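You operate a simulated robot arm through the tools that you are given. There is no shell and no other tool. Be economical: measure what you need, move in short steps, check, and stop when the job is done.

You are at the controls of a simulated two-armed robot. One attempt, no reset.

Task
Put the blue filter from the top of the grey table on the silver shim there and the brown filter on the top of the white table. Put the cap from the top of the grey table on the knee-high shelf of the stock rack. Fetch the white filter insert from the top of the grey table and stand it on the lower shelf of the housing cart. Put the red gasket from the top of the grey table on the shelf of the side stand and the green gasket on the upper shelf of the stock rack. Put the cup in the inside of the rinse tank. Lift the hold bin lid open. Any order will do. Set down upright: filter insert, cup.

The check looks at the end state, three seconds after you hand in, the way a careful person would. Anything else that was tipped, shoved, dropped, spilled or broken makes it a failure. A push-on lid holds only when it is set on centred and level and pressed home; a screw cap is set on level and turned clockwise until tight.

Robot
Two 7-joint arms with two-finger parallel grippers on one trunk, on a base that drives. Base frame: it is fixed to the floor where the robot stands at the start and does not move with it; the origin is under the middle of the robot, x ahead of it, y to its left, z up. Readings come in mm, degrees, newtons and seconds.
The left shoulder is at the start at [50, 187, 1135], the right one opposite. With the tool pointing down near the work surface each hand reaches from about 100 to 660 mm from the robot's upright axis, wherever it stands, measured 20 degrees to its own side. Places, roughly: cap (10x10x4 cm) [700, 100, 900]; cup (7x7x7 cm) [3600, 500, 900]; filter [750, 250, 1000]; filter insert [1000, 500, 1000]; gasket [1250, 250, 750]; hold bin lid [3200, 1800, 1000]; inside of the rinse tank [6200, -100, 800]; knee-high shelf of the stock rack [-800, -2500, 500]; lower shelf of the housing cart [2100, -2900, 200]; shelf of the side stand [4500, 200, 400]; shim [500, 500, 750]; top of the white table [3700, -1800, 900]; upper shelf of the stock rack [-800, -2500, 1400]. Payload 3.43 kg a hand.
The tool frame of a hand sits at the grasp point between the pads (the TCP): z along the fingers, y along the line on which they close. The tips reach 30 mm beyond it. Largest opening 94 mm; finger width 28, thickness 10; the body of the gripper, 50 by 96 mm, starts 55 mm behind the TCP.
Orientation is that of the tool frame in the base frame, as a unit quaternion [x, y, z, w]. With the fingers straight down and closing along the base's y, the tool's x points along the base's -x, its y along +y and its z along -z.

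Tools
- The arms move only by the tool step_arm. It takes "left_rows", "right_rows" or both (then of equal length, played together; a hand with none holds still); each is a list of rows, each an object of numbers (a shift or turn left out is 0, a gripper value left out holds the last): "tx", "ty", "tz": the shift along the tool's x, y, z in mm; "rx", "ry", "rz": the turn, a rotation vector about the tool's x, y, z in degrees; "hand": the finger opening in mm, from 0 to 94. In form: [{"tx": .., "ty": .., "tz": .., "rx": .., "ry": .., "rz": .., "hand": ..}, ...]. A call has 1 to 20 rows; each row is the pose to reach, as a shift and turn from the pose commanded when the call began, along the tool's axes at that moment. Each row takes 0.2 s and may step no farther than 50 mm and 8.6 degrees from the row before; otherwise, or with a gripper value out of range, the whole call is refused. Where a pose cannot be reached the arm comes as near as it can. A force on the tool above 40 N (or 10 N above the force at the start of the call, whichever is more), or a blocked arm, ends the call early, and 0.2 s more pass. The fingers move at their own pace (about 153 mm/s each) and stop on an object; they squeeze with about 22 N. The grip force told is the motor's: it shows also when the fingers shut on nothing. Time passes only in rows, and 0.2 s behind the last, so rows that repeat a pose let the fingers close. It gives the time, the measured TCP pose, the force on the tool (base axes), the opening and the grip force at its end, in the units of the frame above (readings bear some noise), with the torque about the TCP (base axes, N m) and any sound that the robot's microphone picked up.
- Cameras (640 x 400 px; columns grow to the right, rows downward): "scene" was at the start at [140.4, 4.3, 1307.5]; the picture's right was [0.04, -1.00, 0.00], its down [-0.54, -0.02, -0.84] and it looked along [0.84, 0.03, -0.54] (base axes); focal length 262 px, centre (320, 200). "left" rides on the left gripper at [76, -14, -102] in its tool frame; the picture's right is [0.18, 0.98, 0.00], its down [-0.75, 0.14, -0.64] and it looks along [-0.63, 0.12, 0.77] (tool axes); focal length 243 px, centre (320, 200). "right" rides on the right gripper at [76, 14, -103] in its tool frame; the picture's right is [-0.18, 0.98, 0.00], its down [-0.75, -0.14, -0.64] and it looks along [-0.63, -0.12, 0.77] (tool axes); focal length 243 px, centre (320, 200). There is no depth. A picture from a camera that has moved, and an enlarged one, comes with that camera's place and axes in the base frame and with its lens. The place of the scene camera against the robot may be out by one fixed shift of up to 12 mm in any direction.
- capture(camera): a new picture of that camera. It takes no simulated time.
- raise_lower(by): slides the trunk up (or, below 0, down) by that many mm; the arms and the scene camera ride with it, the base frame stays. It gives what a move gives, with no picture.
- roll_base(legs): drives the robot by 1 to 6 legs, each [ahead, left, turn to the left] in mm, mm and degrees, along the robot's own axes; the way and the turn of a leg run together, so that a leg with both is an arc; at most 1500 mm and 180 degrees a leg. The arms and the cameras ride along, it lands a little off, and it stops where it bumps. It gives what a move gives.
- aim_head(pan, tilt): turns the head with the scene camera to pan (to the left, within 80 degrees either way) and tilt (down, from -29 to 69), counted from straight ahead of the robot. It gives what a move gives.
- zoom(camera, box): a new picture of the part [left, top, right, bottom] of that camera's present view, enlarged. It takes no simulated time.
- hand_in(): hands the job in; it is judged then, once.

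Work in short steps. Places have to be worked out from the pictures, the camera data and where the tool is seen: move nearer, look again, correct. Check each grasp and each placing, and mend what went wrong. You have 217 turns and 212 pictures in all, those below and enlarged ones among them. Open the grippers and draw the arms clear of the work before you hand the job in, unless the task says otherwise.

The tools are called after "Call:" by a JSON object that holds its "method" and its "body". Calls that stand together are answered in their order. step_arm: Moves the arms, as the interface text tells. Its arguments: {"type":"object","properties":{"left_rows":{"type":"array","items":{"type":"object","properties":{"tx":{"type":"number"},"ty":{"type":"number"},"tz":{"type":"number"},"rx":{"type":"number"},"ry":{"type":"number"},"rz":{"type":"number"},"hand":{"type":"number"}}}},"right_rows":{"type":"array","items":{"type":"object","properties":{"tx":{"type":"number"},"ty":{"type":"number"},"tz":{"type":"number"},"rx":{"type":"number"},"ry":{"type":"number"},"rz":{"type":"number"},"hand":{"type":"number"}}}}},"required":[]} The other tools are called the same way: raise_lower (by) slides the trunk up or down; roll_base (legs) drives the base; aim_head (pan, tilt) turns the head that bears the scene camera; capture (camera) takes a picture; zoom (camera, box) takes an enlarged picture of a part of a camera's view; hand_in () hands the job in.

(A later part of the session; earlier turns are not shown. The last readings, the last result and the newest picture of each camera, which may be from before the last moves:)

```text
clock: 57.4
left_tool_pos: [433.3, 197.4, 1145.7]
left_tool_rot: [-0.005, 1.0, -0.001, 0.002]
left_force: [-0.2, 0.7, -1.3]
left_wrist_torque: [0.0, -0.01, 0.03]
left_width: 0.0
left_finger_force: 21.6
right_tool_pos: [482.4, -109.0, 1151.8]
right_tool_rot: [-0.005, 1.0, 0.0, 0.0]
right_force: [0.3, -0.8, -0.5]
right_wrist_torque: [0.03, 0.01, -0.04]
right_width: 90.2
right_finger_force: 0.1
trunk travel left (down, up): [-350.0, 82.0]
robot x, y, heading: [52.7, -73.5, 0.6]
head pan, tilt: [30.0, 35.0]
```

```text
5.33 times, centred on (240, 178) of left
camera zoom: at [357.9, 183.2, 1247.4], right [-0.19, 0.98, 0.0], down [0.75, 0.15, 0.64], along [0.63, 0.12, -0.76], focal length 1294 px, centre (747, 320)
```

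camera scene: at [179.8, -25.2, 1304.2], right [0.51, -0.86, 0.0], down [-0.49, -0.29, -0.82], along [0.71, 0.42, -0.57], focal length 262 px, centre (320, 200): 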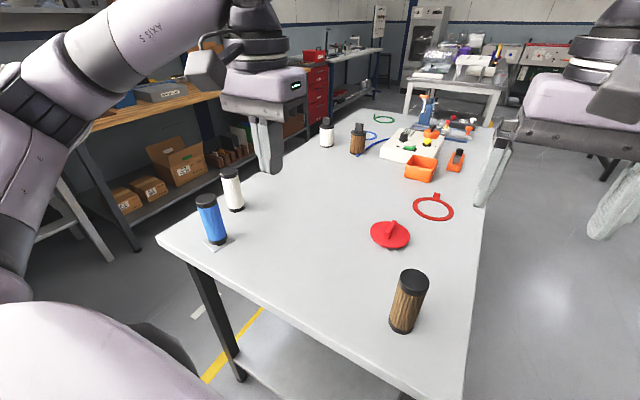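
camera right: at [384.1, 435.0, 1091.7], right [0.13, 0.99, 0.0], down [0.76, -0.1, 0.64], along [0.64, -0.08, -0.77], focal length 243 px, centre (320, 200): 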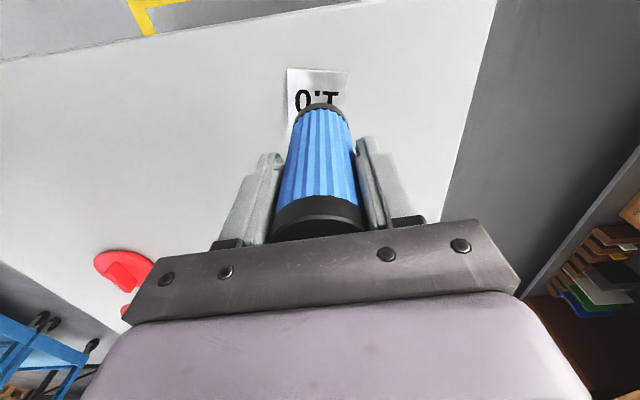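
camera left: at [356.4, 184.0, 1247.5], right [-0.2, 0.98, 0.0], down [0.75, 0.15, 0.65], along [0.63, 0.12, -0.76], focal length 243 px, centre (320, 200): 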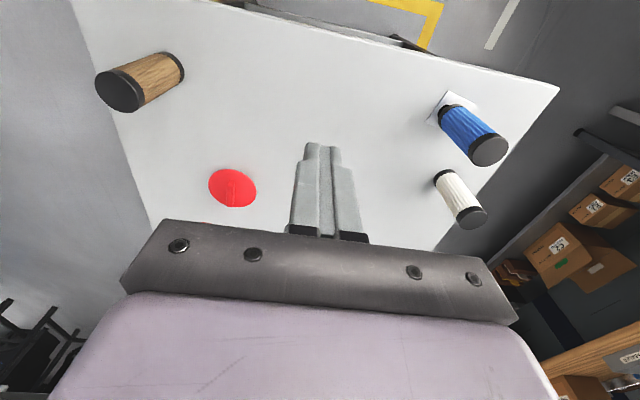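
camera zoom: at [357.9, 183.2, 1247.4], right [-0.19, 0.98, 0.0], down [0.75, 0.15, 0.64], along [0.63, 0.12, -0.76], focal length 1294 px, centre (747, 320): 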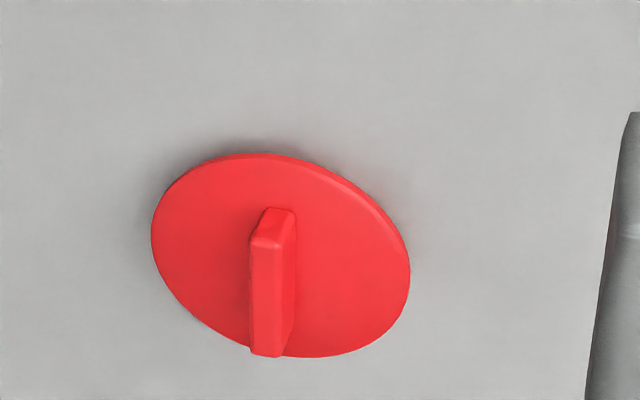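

The cap is still level, now ridge centre ≈(673,69). I return above it to regrasp deeper.

Call:
{"method": "step_arm", "body": {"left_rows": [{"tx": -40, "ty": -22, "hand": 40}, {"tx": -80, "ty": -44}, {"tx": -120, "ty": -66}, {"tx": -160, "ty": -88, "tz": 30}, {"tx": -190, "ty": -105, "tz": 60}, {"tx": -220, "ty": -120, "tz": 95}, {"tx": -235, "ty": -128, "tz": 130}, {"tx": -240, "ty": -131, "tz": 170}, {"tx": -240, "ty": -131, "tz": 205}, {"tx": -240, "ty": -131, "tz": 215}, {"tx": -240, "ty": -131, "tz": 215}]}}

Call:
{"method": "capture", "body": {"camera": "left"}}

```text
refused: row 4 steps farther than a row can; nothing moved
```

```text
176 pictures are left
camera left: at [357.9, 183.2, 1247.4], right [-0.19, 0.98, 0.0], down [0.75, 0.15, 0.64], along [0.63, 0.12, -0.76], focal length 243 px, centre (320, 200)
```

left: 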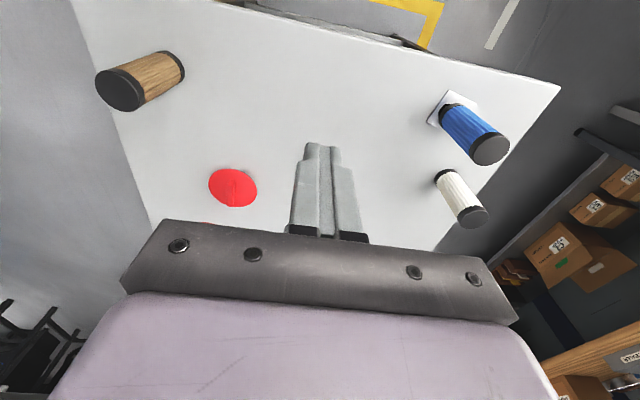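

Refused for a too-long step; same move with shorter rows.

Call:
{"method": "step_arm", "body": {"left_rows": [{"tx": -40, "ty": -22, "hand": 40}, {"tx": -80, "ty": -44}, {"tx": -120, "ty": -66, "tz": 10}, {"tx": -155, "ty": -85, "tz": 30}, {"tx": -185, "ty": -102, "tz": 60}, {"tx": -212, "ty": -117, "tz": 95}, {"tx": -232, "ty": -128, "tz": 130}, {"tx": -240, "ty": -131, "tz": 170}, {"tx": -240, "ty": -131, "tz": 205}, {"tx": -240, "ty": -131, "tz": 215}, {"tx": -240, "ty": -131, "tz": 215}]}}

Call:
{"method": "capture", "body": {"camera": "left"}}

```text
clock: 59.8
left_tool_pos: [676.8, 68.9, 931.7]
left_tool_rot: [-0.005, 1.0, -0.001, 0.002]
left_force: [-0.5, -0.4, -0.4]
left_wrist_torque: [0.01, 0.0, -0.01]
left_width: 40.0
left_finger_force: 0.2
right_tool_pos: [483.2, -109.2, 1151.9]
right_tool_rot: [-0.005, 1.0, 0.0, 0.001]
right_force: [0.4, -0.1, -0.1]
right_wrist_torque: [-0.02, 0.01, 0.0]
right_width: 90.2
right_finger_force: 0.1
trunk travel left (down, up): [-350.0, 82.0]
robot x, y, heading: [54.0, -70.0, 0.7]
head pan, tilt: [30.0, 35.0]
```

```text
175 pictures are left
camera left: at [601.0, 54.4, 1033.3], right [-0.19, 0.98, 0.0], down [0.75, 0.15, 0.65], along [0.63, 0.12, -0.76], focal length 243 px, centre (320, 200)
```

left: 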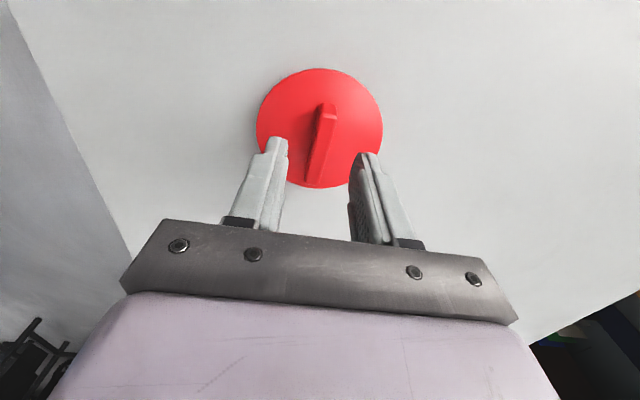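

Aligned again. I descend slowly until the tips touch the disc, then close and test with a slow lift.

Call:
{"method": "step_arm", "body": {"left_rows": [{"tz": 20}, {"tz": 33}, {"tz": 36}, {"tz": 39}, {"tz": 41}, {"tz": 43}, {"tz": 45}]}}

```text
clock: 61.4
left_tool_pos: [676.3, 71.5, 896.4]
left_tool_rot: [-0.005, 1.0, -0.002, 0.01]
left_force: [-2.6, -0.1, 17.4]
left_wrist_torque: [0.07, 0.32, 0.03]
left_width: 40.4
left_finger_force: 0.1
left hand out of reach, approached as far as the arm can: row 1, 2, 3, 4, 5, 6, 7
right_tool_pos: [483.6, -108.4, 1152.6]
right_tool_rot: [-0.004, 1.0, 0.0, 0.001]
right_force: [0.8, -0.1, 0.4]
right_wrist_torque: [0.0, -0.01, 0.0]
right_width: 90.1
right_finger_force: 0.1
trunk travel left (down, up): [-350.0, 82.0]
robot x, y, heading: [51.1, -69.0, 0.5]
head pan, tilt: [30.0, 35.0]
stopped in row 7 (left hand): the force on the tool passed its limit (the readings are from after the stop); the commanded pose is now the measured one
```

Tips touched the disc at z=896. I ease up 1 mm, close, and lift slowly 40 mm while pulling back.

Call:
{"method": "step_arm", "body": {"left_rows": [{"tz": -1, "hand": 0}, {"tz": -1, "hand": 0}, {"tz": -1, "hand": 0}, {"tz": -1, "hand": 0}, {"tz": -6}, {"tz": -11}, {"tz": -16}, {"tz": -21}, {"tz": -30}, {"tz": -40}]}}

Call:
{"method": "capture", "body": {"camera": "left"}}

```text
clock: 63.6
left_tool_pos: [675.9, 69.5, 933.4]
left_tool_rot: [-0.005, 1.0, 0.0, 0.008]
left_force: [0.2, -0.7, -0.6]
left_wrist_torque: [-0.02, -0.03, 0.01]
left_width: 10.9
left_finger_force: 21.6
right_tool_pos: [483.2, -109.1, 1151.6]
right_tool_rot: [-0.004, 1.0, 0.0, 0.0]
right_force: [0.2, -0.4, -0.8]
right_wrist_torque: [-0.01, 0.01, -0.02]
right_width: 90.4
right_finger_force: 0.1
trunk travel left (down, up): [-350.0, 82.0]
robot x, y, heading: [53.8, -70.4, 0.5]
head pan, tilt: [30.0, 35.0]
```

```text
174 pictures are left
camera left: at [599.5, 55.9, 1033.9], right [-0.19, 0.98, 0.0], down [0.74, 0.15, 0.65], along [0.64, 0.12, -0.76], focal length 243 px, centre (320, 200)
```

left: 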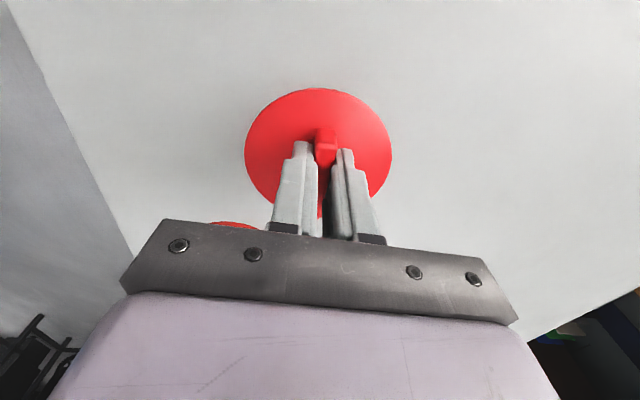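

Held this time. I retract slowly.

Call:
{"method": "step_arm", "body": {"left_rows": [{"tx": 5, "tz": -8}, {"tx": 15, "ty": 4, "tz": -18}, {"tx": 28, "ty": 10, "tz": -28}, {"tx": 42, "ty": 16, "tz": -38}, {"tx": 56, "ty": 22, "tz": -48}, {"tx": 70, "ty": 28, "tz": -58}, {"tx": 84, "ty": 34, "tz": -68}, {"tx": 98, "ty": 40, "tz": -80}, {"tx": 112, "ty": 46, "tz": -92}, {"tx": 126, "ty": 54, "tz": -104}, {"tx": 140, "ty": 62, "tz": -116}, {"tx": 154, "ty": 70, "tz": -128}, {"tx": 168, "ty": 78, "tz": -140}, {"tx": 182, "ty": 86, "tz": -152}, {"tx": 196, "ty": 94, "tz": -164}, {"tx": 210, "ty": 102, "tz": -176}, {"tx": 224, "ty": 108, "tz": -188}, {"tx": 238, "ty": 112, "tz": -200}, {"tx": 248, "ty": 116, "tz": -206}, {"tx": 254, "ty": 116, "tz": -208}]}}

Call:
{"method": "capture", "body": {"camera": "left"}}

```text
clock: 67.8
left_tool_pos: [418.1, 183.5, 1136.0]
left_tool_rot: [-0.005, 1.0, -0.001, 0.007]
left_force: [0.6, 0.1, -0.4]
left_wrist_torque: [0.02, -0.02, -0.03]
left_width: 11.0
left_finger_force: 22.3
right_tool_pos: [483.2, -108.7, 1151.7]
right_tool_rot: [-0.005, 1.0, 0.001, 0.001]
right_force: [1.1, 0.5, 1.0]
right_wrist_torque: [0.01, -0.02, 0.0]
right_width: 90.1
right_finger_force: 0.0
trunk travel left (down, up): [-350.0, 82.0]
robot x, y, heading: [52.3, -69.9, 0.4]
head pan, tilt: [30.0, 35.0]
```

```text
173 pictures are left
camera left: at [341.0, 170.1, 1236.7], right [-0.19, 0.98, 0.0], down [0.74, 0.15, 0.65], along [0.64, 0.12, -0.76], focal length 243 px, centre (320, 200)
```

left: 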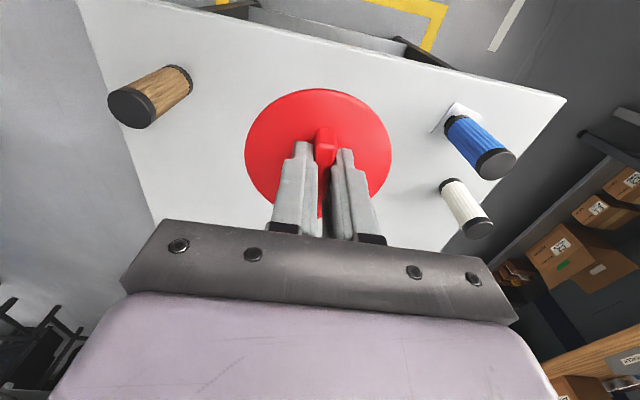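

Cap is held. I drive round to the left aisle, first part, and look.

Call:
{"method": "roll_base", "body": {"legs": [[-130, 0, 0], [0, 1030, 0], [700, 0, 0]]}}

Call:
{"method": "aim_head", "body": {"pan": 0, "tilt": 25}}

Call:
{"method": "capture", "body": {"camera": "scene"}}

```text
clock: 77.5
left_tool_pos: [1000.4, 1216.8, 1135.4]
left_tool_rot: [0.0, 1.0, -0.001, 0.007]
left_force: [-0.2, 0.3, -1.0]
left_wrist_torque: [0.0, 0.03, -0.01]
left_width: 11.2
left_finger_force: 21.7
right_tool_pos: [1064.4, 921.9, 1152.2]
right_tool_rot: [-0.001, 1.0, 0.0, -0.001]
right_force: [0.5, -0.6, 0.2]
right_wrist_torque: [-0.03, -0.01, -0.03]
right_width: 89.9
right_finger_force: 0.0
trunk travel left (down, up): [-350.0, 82.0]
robot x, y, heading: [631.2, 964.3, 0.0]
head pan, tilt: [30.0, 35.0]
```

```text
clock: 78.5
left_tool_pos: [1001.4, 1216.7, 1135.5]
left_tool_rot: [-0.002, 1.0, -0.001, 0.008]
left_force: [-0.4, -0.3, -0.4]
left_wrist_torque: [-0.01, 0.01, -0.02]
left_width: 10.8
left_finger_force: 22.4
right_tool_pos: [1064.3, 923.6, 1153.6]
right_tool_rot: [-0.001, 1.0, 0.0, 0.0]
right_force: [0.0, 0.6, -0.4]
right_wrist_torque: [-0.05, 0.05, 0.02]
right_width: 90.3
right_finger_force: 0.0
trunk travel left (down, up): [-350.0, 82.0]
robot x, y, heading: [632.8, 962.0, -0.2]
head pan, tilt: [0.0, 25.0]
```

```text
172 pictures are left
camera scene: at [776.9, 965.4, 1320.1], right [0.0, -1.0, 0.0], down [-0.42, 0.0, -0.91], along [0.91, 0.0, -0.42], focal length 262 px, centre (320, 200)
```

scene: 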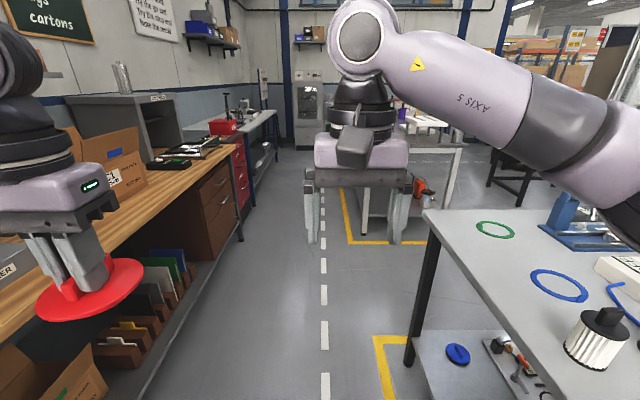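

The bench edge is at about y=1345, so space is tight on the left. I turn to face the table here, then drive sideways to the far end.

Call:
{"method": "roll_base", "body": {"legs": [[0, -25, 0], [0, 0, -90], [0, 1070, 0]]}}

Call:
{"method": "aim_head", "body": {"pan": 0, "tilt": 45}}

Call:
{"method": "capture", "body": {"camera": "scene"}}

Call:
{"method": "capture", "body": {"camera": "right"}}

```text
clock: 88.2
left_tool_pos: [1964.3, 611.2, 1135.1]
left_tool_rot: [0.692, 0.722, -0.006, 0.005]
left_force: [-0.2, -0.1, -0.5]
left_wrist_torque: [0.01, -0.02, -0.02]
left_width: 11.3
left_finger_force: 22.2
right_tool_pos: [1673.4, 534.3, 1151.6]
right_tool_rot: [0.693, 0.721, 0.0, 0.0]
right_force: [0.6, -0.9, 0.0]
right_wrist_torque: [-0.04, 0.0, 0.0]
right_width: 89.7
right_finger_force: 0.1
trunk travel left (down, up): [-350.0, 82.0]
robot x, y, heading: [1696.1, 965.8, -87.9]
head pan, tilt: [0.0, 25.0]
```

```text
clock: 89.0
left_tool_pos: [1965.1, 610.1, 1134.6]
left_tool_rot: [0.693, 0.721, -0.006, 0.005]
left_force: [-0.1, 0.2, -0.7]
left_wrist_torque: [0.01, -0.02, -0.02]
left_width: 10.8
left_finger_force: 21.7
right_tool_pos: [1673.5, 535.8, 1151.9]
right_tool_rot: [0.693, 0.721, 0.0, 0.0]
right_force: [-0.9, -0.3, -0.2]
right_wrist_torque: [-0.02, 0.0, 0.02]
right_width: 89.6
right_finger_force: 0.0
trunk travel left (down, up): [-350.0, 82.0]
robot x, y, heading: [1697.7, 967.9, -87.7]
head pan, tilt: [0.0, 45.0]
```

```text
171 pictures are left
camera scene: at [1696.7, 828.8, 1289.6], right [-1.0, -0.04, 0.0], down [-0.03, 0.71, -0.71], along [0.03, -0.71, -0.71], focal length 262 px, centre (320, 200)
```

scene: 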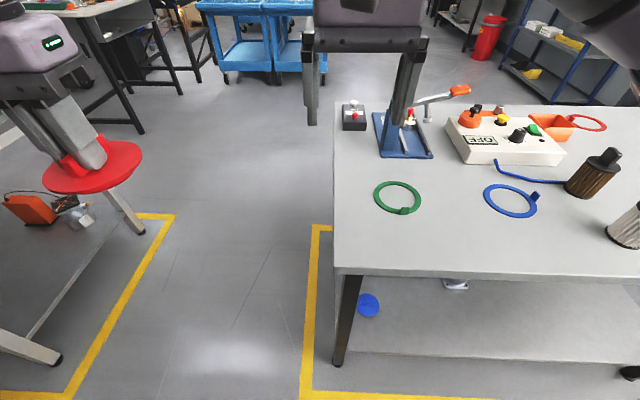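

```text
170 pictures are left
camera right: at [1685.3, 613.2, 1254.5], right [0.99, -0.14, 0.0], down [-0.11, -0.76, 0.64], along [-0.09, -0.64, -0.77], focal length 243 px, centre (320, 200)
```

right: 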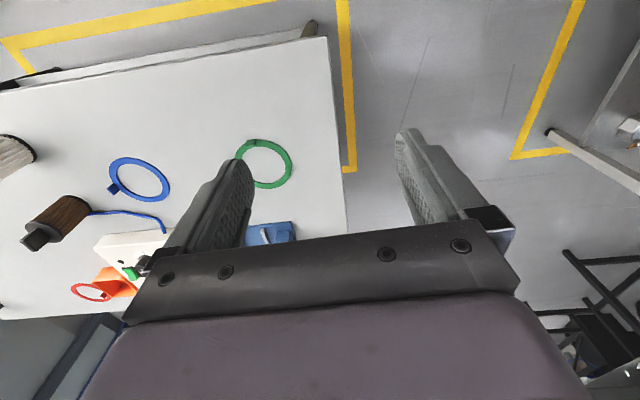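

The green ring is centred near (1540,380). I zoom on it to judge the tab and band.

Call:
{"method": "zoom", "body": {"camera": "scene", "box": [350, 165, 450, 228]}}

Call:
{"method": "zoom", "body": {"camera": "right", "box": [200, 110, 320, 185]}}

```text
6.35 times, centred on (400, 196) of scene
camera zoom: at [1696.7, 828.8, 1289.6], right [-1.0, -0.04, 0.0], down [-0.03, 0.71, -0.71], along [0.03, -0.71, -0.71], focal length 1662 px, centre (-188, 222)
```

zoom: 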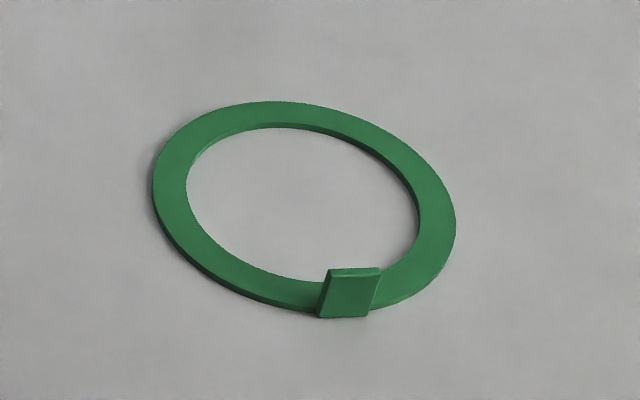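

```text
5.33 times, centred on (260, 148) of right
camera zoom: at [1685.3, 613.2, 1254.5], right [0.99, -0.14, 0.0], down [-0.11, -0.76, 0.64], along [-0.09, -0.64, -0.77], focal length 1294 px, centre (640, 480)
```

zoom: 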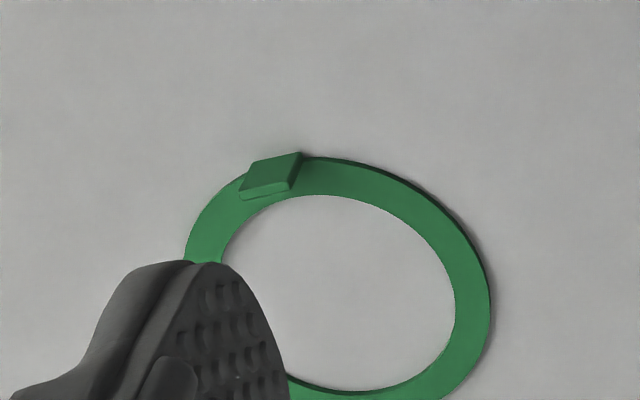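

The tab is a standing plate, thin along y, so it is best pinched from the far end of the table with the robot facing -x. There's about 1 m of room there; I drive around.

Call:
{"method": "roll_base", "body": {"legs": [[0, 400, 0], [0, 0, -92.5], [0, 640, 0]]}}

Call:
{"method": "capture", "body": {"camera": "scene"}}

Call:
{"method": "capture", "body": {"camera": "right"}}

```text
clock: 98.6
left_tool_pos: [1743.6, 78.4, 1135.2]
left_tool_rot: [1.0, 0.013, -0.008, 0.0]
left_force: [-0.1, 0.0, -0.7]
left_wrist_torque: [-0.04, 0.01, 0.04]
left_width: 11.0
left_finger_force: 22.3
right_tool_pos: [1671.6, 370.2, 1152.4]
right_tool_rot: [1.0, 0.013, 0.001, 0.001]
right_force: [0.8, -0.8, -0.2]
right_wrist_torque: [-0.02, -0.02, 0.01]
right_width: 89.8
right_finger_force: 0.0
trunk travel left (down, up): [-350.0, 82.0]
robot x, y, heading: [2103.9, 336.3, -178.6]
head pan, tilt: [0.0, 45.0]
```

```text
167 pictures are left
camera scene: at [1956.3, 337.2, 1289.5], right [-0.03, 1.0, 0.0], down [0.71, 0.02, -0.71], along [-0.71, -0.02, -0.71], focal length 262 px, centre (320, 200)
```

scene: 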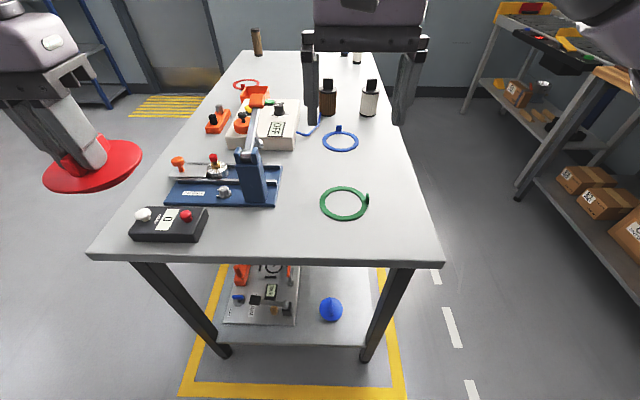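

```text
166 pictures are left
camera right: at [1748.5, 359.3, 1254.5], right [-0.16, -0.99, 0.0], down [-0.76, 0.12, 0.64], along [-0.63, 0.1, -0.77], focal length 243 px, centre (320, 200)
```

right: 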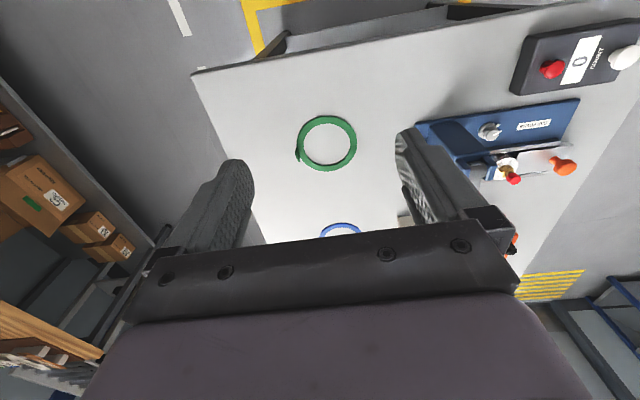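

Tab sits at about (1536,433). I bring the right hand above it with fingers partly open.

Call:
{"method": "step_arm", "body": {"right_rows": [{"tx": -34, "ty": -16, "tz": 20, "hand": 40}, {"tx": -67, "ty": -33, "tz": 40}, {"tx": -100, "ty": -50, "tz": 60}, {"tx": -134, "ty": -66, "tz": 80}, {"tx": -134, "ty": -66, "tz": 120}, {"tx": -134, "ty": -66, "tz": 160}, {"tx": -134, "ty": -66, "tz": 200}, {"tx": -134, "ty": -66, "tz": 212}, {"tx": -134, "ty": -66, "tz": 212}]}}

Call:
{"method": "capture", "body": {"camera": "right"}}

```text
clock: 100.6
left_tool_pos: [1742.3, 78.5, 1136.4]
left_tool_rot: [1.0, 0.013, -0.007, -0.001]
left_force: [0.8, 0.3, 0.0]
left_wrist_torque: [-0.03, -0.02, -0.02]
left_width: 10.9
left_finger_force: 21.8
right_tool_pos: [1535.0, 432.8, 937.2]
right_tool_rot: [1.0, 0.013, -0.001, 0.0]
right_force: [0.0, -0.6, 0.2]
right_wrist_torque: [0.01, 0.03, 0.0]
right_width: 39.7
right_finger_force: 0.1
trunk travel left (down, up): [-350.0, 82.0]
robot x, y, heading: [2103.0, 337.4, -178.5]
head pan, tilt: [0.0, 45.0]
```

```text
165 pictures are left
camera right: at [1612.5, 421.2, 1040.1], right [-0.16, -0.99, 0.0], down [-0.76, 0.12, 0.64], along [-0.63, 0.1, -0.77], focal length 243 px, centre (320, 200)
```

right: 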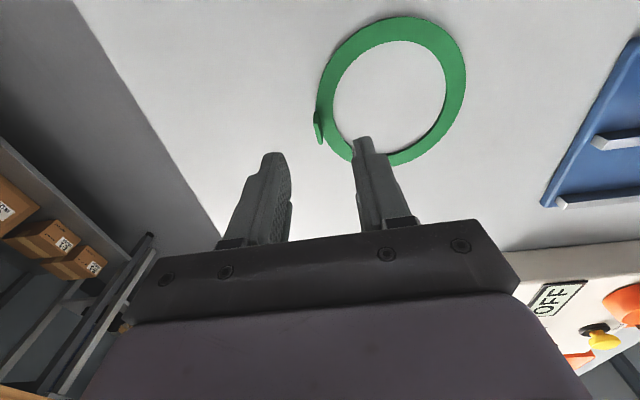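

Tab is between the fingers. I descend to z≈888 and close.

Call:
{"method": "step_arm", "body": {"right_rows": [{"tx": 5, "tz": 20}, {"tx": 5, "tz": 38}, {"tx": 5, "tz": 48}, {"tx": 5, "tz": 48, "hand": 0}, {"tx": 5, "tz": 48, "hand": 0}, {"tx": 5, "tz": 48, "hand": 0}]}}

Call:
{"method": "capture", "body": {"camera": "right"}}

```text
clock: 102.0
left_tool_pos: [1742.8, 78.3, 1136.4]
left_tool_rot: [1.0, 0.014, -0.008, 0.0]
left_force: [0.2, -0.8, -1.3]
left_wrist_torque: [-0.01, 0.02, 0.01]
left_width: 11.2
left_finger_force: 21.5
right_tool_pos: [1541.2, 433.0, 892.4]
right_tool_rot: [1.0, 0.013, 0.0, 0.0]
right_force: [0.8, 0.2, 0.0]
right_wrist_torque: [0.0, 0.01, -0.01]
right_width: 2.7
right_finger_force: 21.9
trunk travel left (down, up): [-350.0, 82.0]
robot x, y, heading: [2106.6, 339.3, -178.6]
head pan, tilt: [0.0, 45.0]
```

```text
164 pictures are left
camera right: at [1617.7, 421.7, 995.1], right [-0.16, -0.99, 0.0], down [-0.76, 0.12, 0.64], along [-0.63, 0.1, -0.77], focal length 243 px, centre (320, 200)
```

right: 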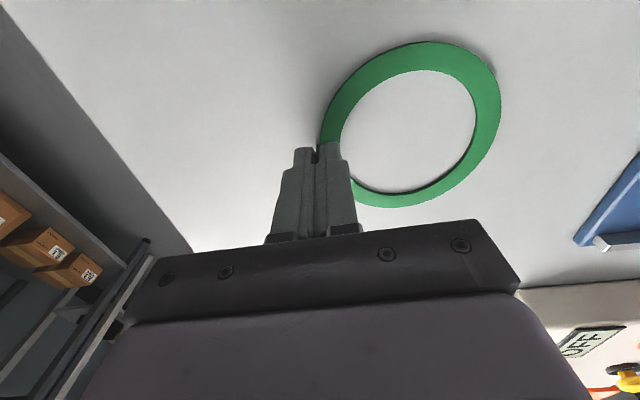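

Gripping a 2.7 mm plate. I lift slowly and check.

Call:
{"method": "step_arm", "body": {"right_rows": [{"tz": -5}, {"tz": -12}, {"tz": -20}, {"tz": -30}, {"tz": -40}, {"tz": -50}, {"tz": -60}]}}

Call:
{"method": "capture", "body": {"camera": "right"}}

```text
clock: 103.6
left_tool_pos: [1742.5, 79.2, 1137.0]
left_tool_rot: [1.0, 0.013, -0.007, -0.001]
left_force: [0.7, 0.5, 0.4]
left_wrist_torque: [-0.01, 0.02, 0.0]
left_width: 10.8
left_finger_force: 21.9
right_tool_pos: [1539.5, 432.9, 952.6]
right_tool_rot: [1.0, 0.013, 0.0, -0.001]
right_force: [-0.1, 0.1, -0.7]
right_wrist_torque: [0.0, 0.02, 0.0]
right_width: 3.2
right_finger_force: 21.8
trunk travel left (down, up): [-350.0, 82.0]
robot x, y, heading: [2104.0, 343.3, -178.8]
head pan, tilt: [0.0, 45.0]
```

```text
163 pictures are left
camera right: at [1617.8, 422.2, 1055.2], right [-0.16, -0.99, 0.0], down [-0.76, 0.12, 0.64], along [-0.63, 0.1, -0.77], focal length 243 px, centre (320, 200)
```

right: 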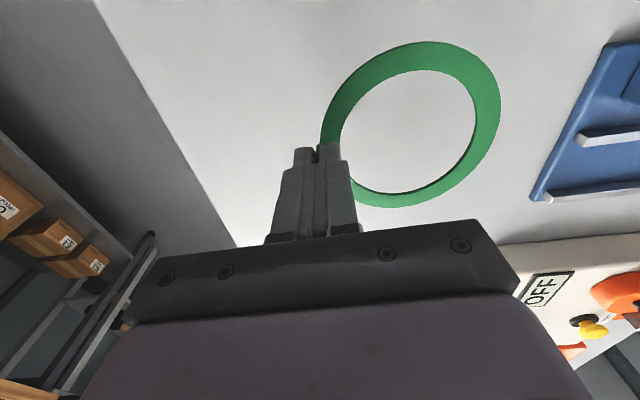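

Held well. I raise and retract it, then drive along the right side toward the stock rack.

Call:
{"method": "step_arm", "body": {"right_rows": [{"tz": -20}, {"tz": -40}, {"tz": -60}, {"tx": 10, "tz": -80}, {"tx": 20, "tz": -100}, {"tx": 35, "tz": -115}, {"tx": 50, "tz": -130}, {"tx": 65, "tz": -145}, {"tx": 80, "tz": -160}, {"tx": 95, "tz": -175}, {"tx": 110, "tz": -190}, {"tx": 130, "tz": -200}, {"tx": 150, "tz": -200}]}}

Call:
{"method": "roll_base", "body": {"legs": [[0, 990, 0], [1400, 0, 0], [800, 0, 0]]}}

Call:
{"method": "aim_head", "body": {"pan": 50, "tilt": 15}}

Call:
{"method": "capture", "body": {"camera": "scene"}}

Call:
{"method": "capture", "body": {"camera": "right"}}

```text
clock: 106.4
left_tool_pos: [1742.6, 78.4, 1135.1]
left_tool_rot: [1.0, 0.014, -0.008, 0.0]
left_force: [0.6, -0.1, -1.1]
left_wrist_torque: [0.02, 0.01, 0.02]
left_width: 11.0
left_finger_force: 22.3
right_tool_pos: [1692.0, 434.6, 1151.1]
right_tool_rot: [1.0, 0.012, 0.0, 0.0]
right_force: [0.1, -0.1, -1.0]
right_wrist_torque: [-0.02, 0.0, -0.05]
right_width: 2.9
right_finger_force: 21.6
trunk travel left (down, up): [-350.0, 82.0]
robot x, y, heading: [2098.3, 339.7, -178.6]
head pan, tilt: [0.0, 45.0]
```

```text
clock: 122.4
left_tool_pos: [-472.3, -1040.2, 1135.3]
left_tool_rot: [1.0, 0.014, -0.007, -0.002]
left_force: [0.0, -0.5, 0.2]
left_wrist_torque: [0.0, -0.01, -0.01]
left_width: 11.3
left_finger_force: 22.2
right_tool_pos: [-525.7, -682.6, 1151.2]
right_tool_rot: [1.0, 0.015, 0.0, 0.001]
right_force: [0.2, 0.7, 0.0]
right_wrist_torque: [0.02, -0.04, 0.0]
right_width: 2.9
right_finger_force: 22.1
trunk travel left (down, up): [-350.0, 82.0]
robot x, y, heading: [-112.0, -777.8, -178.0]
head pan, tilt: [0.0, 45.0]
```

```text
clock: 123.6
left_tool_pos: [-474.1, -1040.4, 1137.4]
left_tool_rot: [1.0, 0.014, -0.008, -0.001]
left_force: [0.1, -0.9, -0.8]
left_wrist_torque: [-0.03, 0.0, 0.02]
left_width: 11.1
left_finger_force: 22.3
right_tool_pos: [-525.8, -682.9, 1150.8]
right_tool_rot: [1.0, 0.015, -0.001, 0.001]
right_force: [0.7, -0.2, -1.4]
right_wrist_torque: [-0.01, -0.03, 0.01]
right_width: 3.0
right_finger_force: 21.8
trunk travel left (down, up): [-350.0, 82.0]
robot x, y, heading: [-114.6, -777.2, -178.4]
head pan, tilt: [50.0, 15.0]
```

```text
162 pictures are left
camera scene: at [-236.9, -850.7, 1336.3], right [-0.78, 0.62, 0.0], down [0.16, 0.2, -0.97], along [-0.6, -0.76, -0.26], focal length 262 px, centre (320, 200)
```

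scene: 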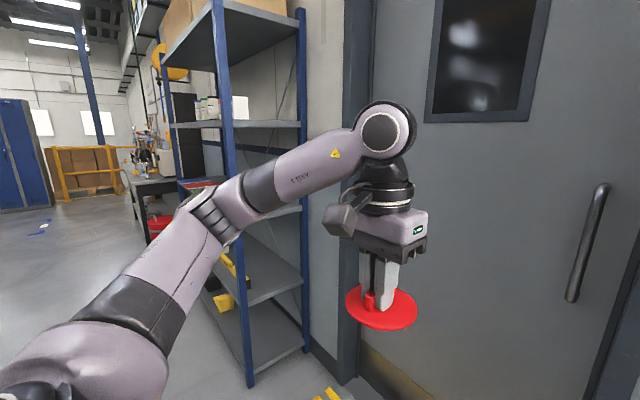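

```text
161 pictures are left
camera right: at [-447.7, -693.5, 1254.1], right [-0.16, -0.99, 0.0], down [-0.76, 0.12, 0.64], along [-0.63, 0.1, -0.77], focal length 243 px, centre (320, 200)
```

right: 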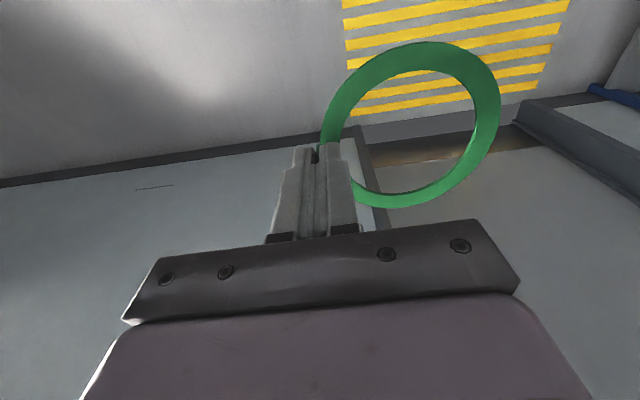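

The stock rack's front is at x≈-620, from y≈-1960 on. I drive sideways along it and look at the shelves.

Call:
{"method": "roll_base", "body": {"legs": [[0, 0, -2], [0, 1350, 0], [0, 350, 0]]}}

Call:
{"method": "aim_head", "body": {"pan": 0, "tilt": 10}}

Call:
{"method": "capture", "body": {"camera": "scene"}}

Call:
{"method": "aim_head", "body": {"pan": 0, "tilt": 48}}

Call:
{"method": "capture", "body": {"camera": "scene"}}

```text
clock: 132.5
left_tool_pos: [-484.6, -2703.1, 1136.2]
left_tool_rot: [1.0, -0.006, -0.008, -0.001]
left_force: [-0.3, -0.1, -0.4]
left_wrist_torque: [0.01, 0.01, 0.01]
left_width: 11.1
left_finger_force: 22.1
right_tool_pos: [-523.7, -2344.5, 1151.5]
right_tool_rot: [1.0, -0.006, 0.0, 0.0]
right_force: [0.7, 0.3, -1.2]
right_wrist_torque: [-0.03, 0.03, -0.01]
right_width: 2.6
right_finger_force: 22.1
trunk travel left (down, up): [-350.0, 82.0]
robot x, y, heading: [-112.5, -2455.5, 179.2]
head pan, tilt: [50.0, 15.0]
```

```text
clock: 133.7
left_tool_pos: [-486.0, -2702.0, 1135.2]
left_tool_rot: [1.0, -0.006, -0.008, -0.001]
left_force: [-0.1, -0.2, -0.9]
left_wrist_torque: [0.0, -0.04, 0.01]
left_width: 10.7
left_finger_force: 22.2
right_tool_pos: [-521.4, -2342.9, 1151.3]
right_tool_rot: [1.0, -0.004, 0.001, 0.0]
right_force: [0.5, 0.7, -0.4]
right_wrist_torque: [0.0, -0.03, 0.01]
right_width: 2.7
right_finger_force: 21.5
trunk travel left (down, up): [-350.0, 82.0]
robot x, y, heading: [-113.2, -2451.8, 179.6]
head pan, tilt: [0.0, 10.0]
```

```text
160 pictures are left
camera scene: at [-274.1, -2451.8, 1344.4], right [0.01, 1.0, 0.0], down [0.17, 0.0, -0.98], along [-0.98, 0.01, -0.17], focal length 262 px, centre (320, 200)
```

scene: 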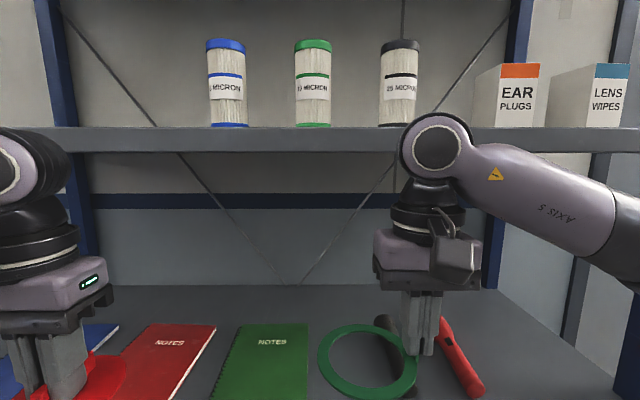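

```text
clock: 134.7
left_tool_pos: [-486.1, -2702.7, 1136.7]
left_tool_rot: [1.0, -0.006, -0.008, -0.001]
left_force: [0.4, 0.8, -0.9]
left_wrist_torque: [-0.01, -0.01, -0.03]
left_width: 10.6
left_finger_force: 21.9
right_tool_pos: [-521.7, -2344.1, 1151.1]
right_tool_rot: [1.0, -0.006, 0.0, 0.0]
right_force: [0.3, 0.2, -0.5]
right_wrist_torque: [0.02, -0.05, 0.02]
right_width: 3.0
right_finger_force: 21.7
trunk travel left (down, up): [-350.0, 82.0]
robot x, y, heading: [-113.4, -2454.5, 179.4]
head pan, tilt: [0.0, 48.0]
```

```text
159 pictures are left
camera scene: at [-259.9, -2451.8, 1285.4], right [0.01, 1.0, 0.0], down [0.74, -0.01, -0.67], along [-0.67, 0.01, -0.74], focal length 262 px, centre (320, 200)
```

scene: 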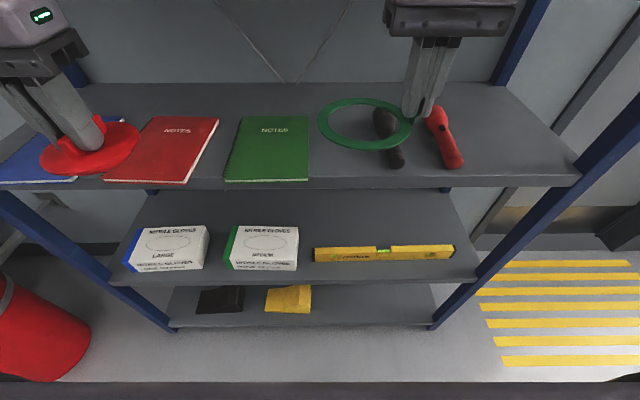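

The upper shelf (z≈1380) holds three filters and boxes; the knee-high shelf (z≈515) has glove boxes and a level. I raise the trunk fully to see onto the upper shelf.

Call:
{"method": "raise_lower", "body": {"by": 82}}

Call:
{"method": "aim_head", "body": {"pan": 0, "tilt": 0}}

Call:
{"method": "capture", "body": {"camera": "scene"}}

Call:
{"method": "zoom", "body": {"camera": "scene", "box": [60, 150, 540, 260]}}

```text
clock: 135.9
left_tool_pos: [-486.4, -2702.9, 1217.7]
left_tool_rot: [1.0, -0.006, -0.007, -0.001]
left_force: [0.2, -0.3, -0.7]
left_wrist_torque: [0.0, -0.02, 0.0]
left_width: 11.2
left_finger_force: 22.1
right_tool_pos: [-524.0, -2344.2, 1232.6]
right_tool_rot: [1.0, -0.005, 0.0, 0.0]
right_force: [0.8, 0.5, -0.1]
right_wrist_torque: [0.02, -0.01, -0.01]
right_width: 3.1
right_finger_force: 22.0
trunk travel left (down, up): [-432.0, 0.0]
robot x, y, heading: [-117.1, -2452.2, 179.3]
head pan, tilt: [0.0, 48.0]
```

```text
clock: 137.1
left_tool_pos: [-484.9, -2702.5, 1216.9]
left_tool_rot: [1.0, -0.005, -0.008, -0.001]
left_force: [0.3, 0.3, -0.2]
left_wrist_torque: [0.0, -0.01, -0.02]
left_width: 10.8
left_finger_force: 22.2
right_tool_pos: [-523.3, -2343.2, 1233.6]
right_tool_rot: [1.0, -0.005, 0.0, 0.001]
right_force: [0.2, 0.5, 0.0]
right_wrist_torque: [0.02, 0.0, 0.0]
right_width: 3.2
right_finger_force: 22.0
trunk travel left (down, up): [-432.0, 0.0]
robot x, y, heading: [-114.6, -2451.0, 179.5]
head pan, tilt: [0.0, 0.0]
```

```text
158 pictures are left
camera scene: at [-271.1, -2451.7, 1441.9], right [0.01, 1.0, 0.0], down [0.0, 0.0, -1.0], along [-1.0, 0.01, 0.0], focal length 262 px, centre (320, 200)
```

scene: 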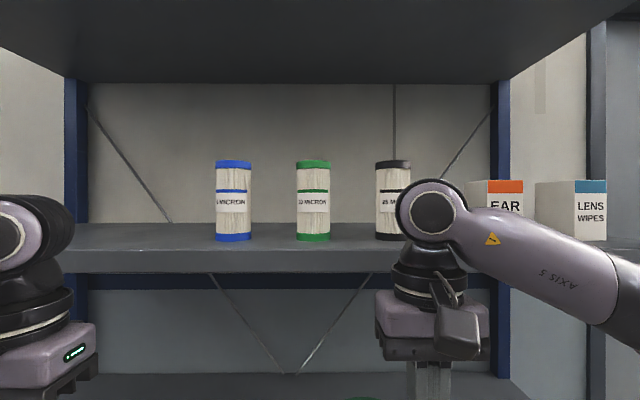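

```text
1.33 times, centred on (300, 205) of scene
camera zoom: at [-271.1, -2451.7, 1441.9], right [0.01, 1.0, 0.0], down [0.0, 0.0, -1.0], along [-1.0, 0.01, 0.0], focal length 349 px, centre (347, 193)
```

zoom: 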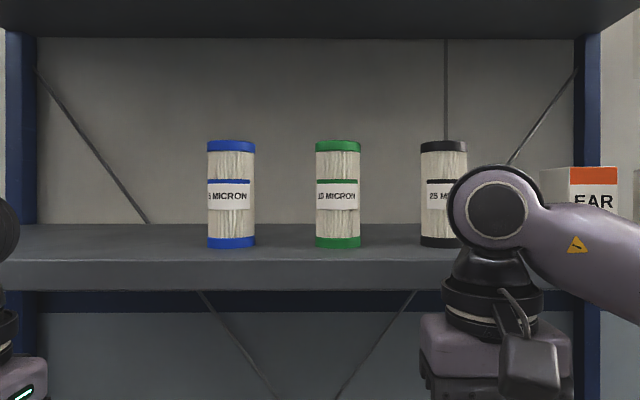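

Upper shelf top z≈1380; space is free left of the blue-banded filter (y < -2640). Reaching that high needs the hand close in, so I first retract the left hand and raise the right hand to z≈1460.

Call:
{"method": "step_arm", "body": {"right_rows": [{"tx": 20, "tz": -15}, {"tx": 40, "tz": -30}, {"tx": 60, "tz": -45}, {"tx": 80, "tz": -60}, {"tx": 95, "tz": -80}, {"tx": 110, "tz": -100}, {"tx": 110, "tz": -120}, {"tx": 110, "tz": -140}, {"tx": 110, "tz": -160}, {"tx": 110, "tz": -180}, {"tx": 110, "tz": -200}, {"tx": 110, "tz": -220}, {"tx": 110, "tz": -232}], "left_rows": [{"tx": 12}, {"tx": 24}, {"tx": 36}, {"tx": 48}, {"tx": 60}, {"tx": 72}, {"tx": 84}, {"tx": 96}, {"tx": 108}, {"tx": 120}, {"tx": 130}, {"tx": 140}, {"tx": 150}]}}

Call:
{"method": "capture", "body": {"camera": "scene"}}

```text
clock: 139.9
left_tool_pos: [-336.2, -2703.7, 1215.2]
left_tool_rot: [1.0, -0.004, -0.007, -0.001]
left_force: [-1.1, 0.0, -0.4]
left_wrist_torque: [0.0, -0.01, 0.02]
left_width: 11.0
left_finger_force: 21.9
right_tool_pos: [-413.8, -2345.0, 1457.2]
right_tool_rot: [1.0, -0.004, -0.004, 0.003]
right_force: [0.5, -0.4, -0.6]
right_wrist_torque: [-0.01, -0.03, 0.04]
right_width: 2.9
right_finger_force: 22.0
right hand out of reach, approached as far as the arm can: row 13
trunk travel left (down, up): [-432.0, 0.0]
robot x, y, heading: [-117.2, -2453.3, 179.1]
head pan, tilt: [0.0, 0.0]
```

```text
156 pictures are left
camera scene: at [-271.5, -2451.2, 1441.9], right [0.01, 1.0, 0.0], down [0.0, 0.0, -1.0], along [-1.0, 0.01, 0.0], focal length 262 px, centre (320, 200)
```

scene: 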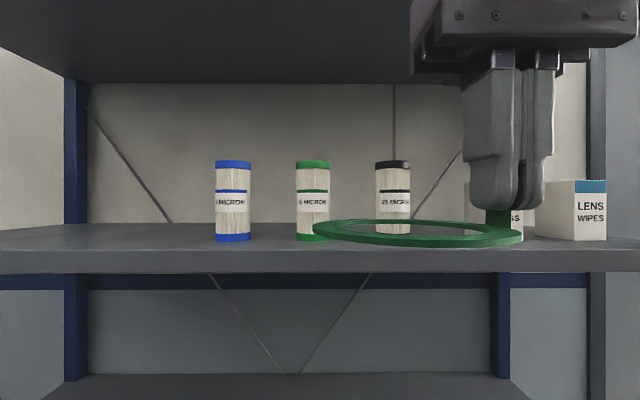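

The right hand is at its ceiling (z≈1457, 300 mm ahead). I drive sideways to y≈-2850 and forward to x≈-285.

Call:
{"method": "roll_base", "body": {"legs": [[0, 400, 0.5], [165, 0, 0]]}}

Call:
{"method": "capture", "body": {"camera": "scene"}}

Call:
{"method": "capture", "body": {"camera": "right"}}

```text
clock: 143.6
left_tool_pos: [-497.7, -3100.4, 1215.3]
left_tool_rot: [1.0, 0.001, -0.007, -0.001]
left_force: [1.0, 0.0, 0.0]
left_wrist_torque: [0.02, 0.01, -0.01]
left_width: 10.8
left_finger_force: 22.1
right_tool_pos: [-578.8, -2743.4, 1457.1]
right_tool_rot: [1.0, 0.001, -0.003, 0.002]
right_force: [0.4, 0.0, -0.3]
right_wrist_torque: [0.02, 0.05, 0.03]
right_width: 2.8
right_finger_force: 22.1
trunk travel left (down, up): [-432.0, 0.0]
robot x, y, heading: [-287.0, -2848.5, -179.9]
head pan, tilt: [0.0, 0.0]
stopped in leg 2: the robot was blocked; the commanded pose is now the measured one
```

```text
155 pictures are left
camera scene: at [-436.1, -2848.2, 1442.2], right [0.0, 1.0, 0.0], down [0.0, 0.0, -1.0], along [-1.0, 0.0, 0.0], focal length 262 px, centre (320, 200)
```

scene: 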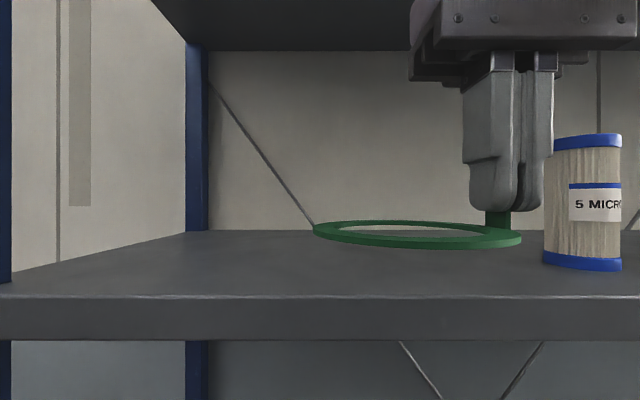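

```text
154 pictures are left
camera right: at [-503.0, -2756.4, 1560.1], right [-0.18, -0.98, 0.01], down [-0.75, 0.14, 0.65], along [-0.64, 0.11, -0.76], focal length 243 px, centre (320, 200)
```

right: 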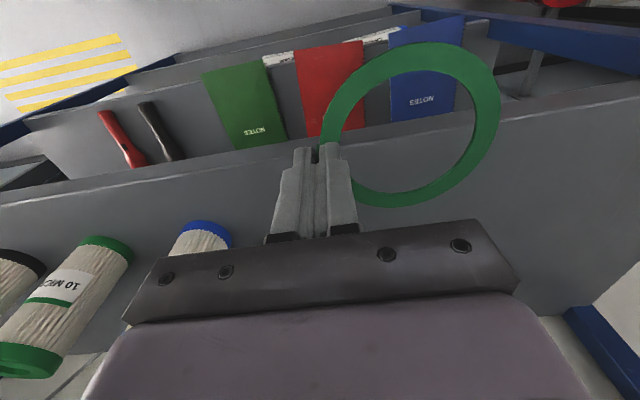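

The base bumped lightly at x=-287, just as near as I need. I tilt the right hand 22° forward for reach and move the ring over the shelf.

Call:
{"method": "step_arm", "body": {"right_rows": [{"ry": -7}, {"ry": -14}, {"ry": -22}, {"ry": -22, "tx": -20}, {"ry": -22, "tx": -40}, {"ry": -22, "tx": -60}, {"ry": -22, "tx": -80}, {"ry": -22, "tx": -100}, {"ry": -22, "tx": -111}, {"ry": -22, "tx": -111}]}}

Call:
{"method": "capture", "body": {"camera": "scene"}}

```text
clock: 145.8
left_tool_pos: [-499.2, -3100.4, 1214.9]
left_tool_rot: [1.0, 0.001, -0.009, 0.0]
left_force: [0.1, -0.9, -0.1]
left_wrist_torque: [-0.01, 0.01, 0.02]
left_width: 10.7
left_finger_force: 21.7
right_tool_pos: [-693.4, -2744.8, 1457.0]
right_tool_rot: [0.981, -0.001, -0.193, 0.003]
right_force: [-0.4, 0.1, 0.1]
right_wrist_torque: [0.01, -0.01, 0.04]
right_width: 3.1
right_finger_force: 22.3
trunk travel left (down, up): [-432.0, 0.0]
robot x, y, heading: [-280.8, -2849.5, -179.9]
head pan, tilt: [0.0, 0.0]
```

```text
153 pictures are left
camera scene: at [-437.3, -2848.1, 1442.0], right [0.0, 1.0, 0.0], down [0.0, 0.0, -1.0], along [-1.0, 0.0, 0.0], focal length 262 px, centre (320, 200)
```

scene: 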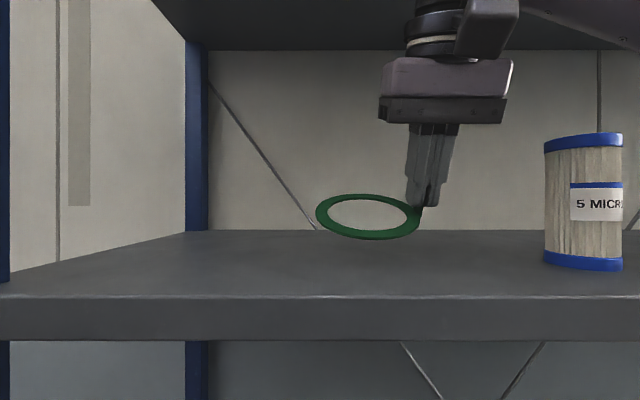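

Ring hovers over free shelf. I lower it straight down until the rear edge nearly touches.

Call:
{"method": "step_arm", "body": {"right_rows": [{"tx": 2, "tz": 5}, {"tx": 4, "tz": 9}, {"tx": 5, "tz": 13}, {"tx": 6, "tz": 15}, {"tx": 7, "tz": 17}]}}

Call:
{"method": "capture", "body": {"camera": "scene"}}

```text
clock: 146.9
left_tool_pos: [-497.0, -3100.9, 1214.5]
left_tool_rot: [1.0, 0.001, -0.008, -0.001]
left_force: [0.0, 0.5, -0.1]
left_wrist_torque: [0.03, 0.01, -0.01]
left_width: 10.9
left_finger_force: 22.3
right_tool_pos: [-692.1, -2744.2, 1439.6]
right_tool_rot: [0.981, -0.001, -0.193, 0.002]
right_force: [0.3, -0.3, -0.2]
right_wrist_torque: [-0.01, -0.01, 0.02]
right_width: 2.8
right_finger_force: 21.8
trunk travel left (down, up): [-432.0, 0.0]
robot x, y, heading: [-280.6, -2848.1, -179.7]
head pan, tilt: [0.0, 0.0]
```

```text
152 pictures are left
camera scene: at [-437.3, -2848.1, 1442.0], right [0.0, 1.0, 0.0], down [0.0, 0.0, -1.0], along [-1.0, 0.0, 0.0], focal length 262 px, centre (320, 200)
```

scene: 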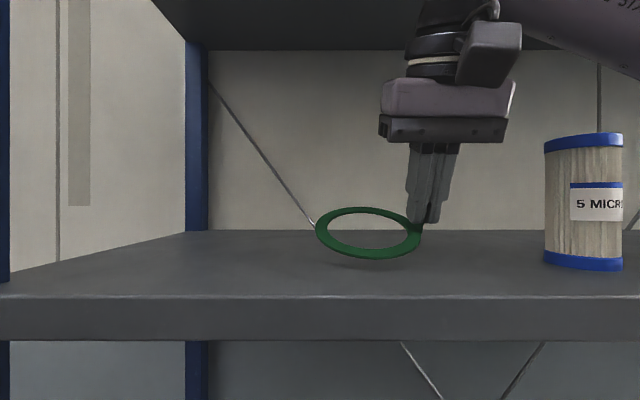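

About 16 mm remain; I lower 13 mm more.

Call:
{"method": "step_arm", "body": {"right_rows": [{"tx": 2, "tz": 5}, {"tx": 4, "tz": 9}, {"tx": 5, "tz": 12}, {"tx": 5, "tz": 13}]}}

Call:
{"method": "capture", "body": {"camera": "scene"}}

```text
clock: 147.9
left_tool_pos: [-499.2, -3100.5, 1215.6]
left_tool_rot: [1.0, 0.001, -0.008, 0.0]
left_force: [-0.2, 0.6, -0.2]
left_wrist_torque: [0.01, 0.01, 0.02]
left_width: 10.9
left_finger_force: 22.5
right_tool_pos: [-693.3, -2744.0, 1425.0]
right_tool_rot: [0.981, -0.001, -0.195, 0.003]
right_force: [-1.3, 0.9, 4.9]
right_wrist_torque: [-0.15, -0.1, -0.01]
right_width: 3.0
right_finger_force: 21.8
trunk travel left (down, up): [-432.0, 0.0]
robot x, y, heading: [-284.7, -2846.7, -179.9]
head pan, tilt: [0.0, 0.0]
```

```text
151 pictures are left
camera scene: at [-437.2, -2847.9, 1442.1], right [0.0, 1.0, 0.0], down [0.0, 0.0, -1.0], along [-1.0, 0.0, 0.0], focal length 262 px, centre (320, 200)
```

scene: 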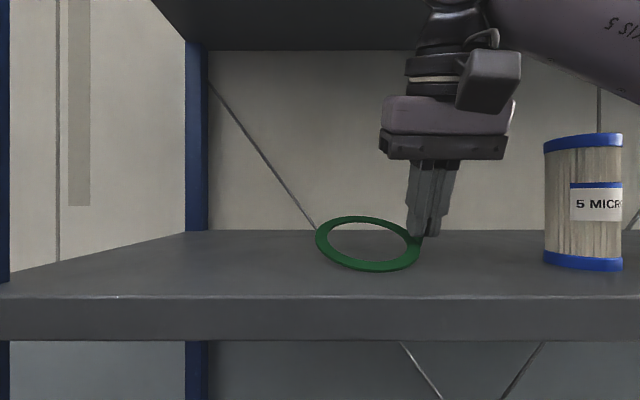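

It touches (5 N). I level the ring by 10° while easing down, then release.

Call:
{"method": "step_arm", "body": {"right_rows": [{"ry": 5, "tx": 1, "tz": 3}, {"ry": 10, "tx": 3, "tz": 6}, {"ry": 10, "tx": 3, "tz": 7}, {"ry": 10, "tx": 3, "tz": 7}]}}

Call:
{"method": "zoom", "body": {"camera": "scene", "box": [280, 150, 480, 290]}}

```text
clock: 148.9
left_tool_pos: [-499.3, -3100.6, 1214.7]
left_tool_rot: [1.0, 0.001, -0.006, -0.001]
left_force: [0.6, 0.0, -0.4]
left_wrist_torque: [0.0, 0.02, 0.02]
left_width: 10.7
left_finger_force: 21.7
right_tool_pos: [-692.2, -2744.3, 1417.0]
right_tool_rot: [0.994, 0.0, -0.107, 0.002]
right_force: [-3.8, -0.3, 5.5]
right_wrist_torque: [-0.27, -0.09, -0.15]
right_width: 3.4
right_finger_force: 21.7
trunk travel left (down, up): [-432.0, 0.0]
robot x, y, heading: [-282.4, -2848.7, -179.8]
head pan, tilt: [0.0, 0.0]
```

```text
2.86 times, centred on (380, 220) of scene
camera zoom: at [-437.6, -2848.3, 1442.0], right [0.0, 1.0, 0.0], down [0.0, 0.0, -1.0], along [-1.0, 0.0, 0.0], focal length 748 px, centre (149, 143)
```

zoom: 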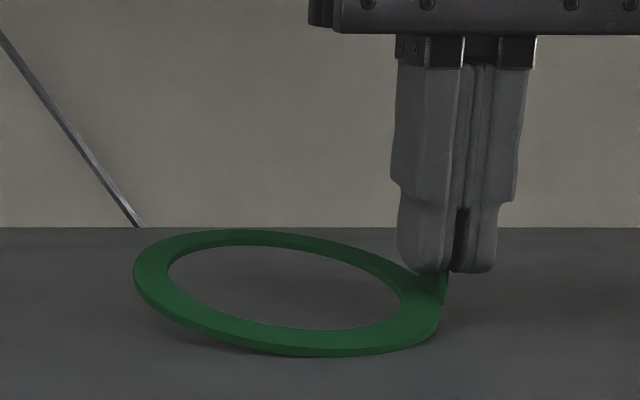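

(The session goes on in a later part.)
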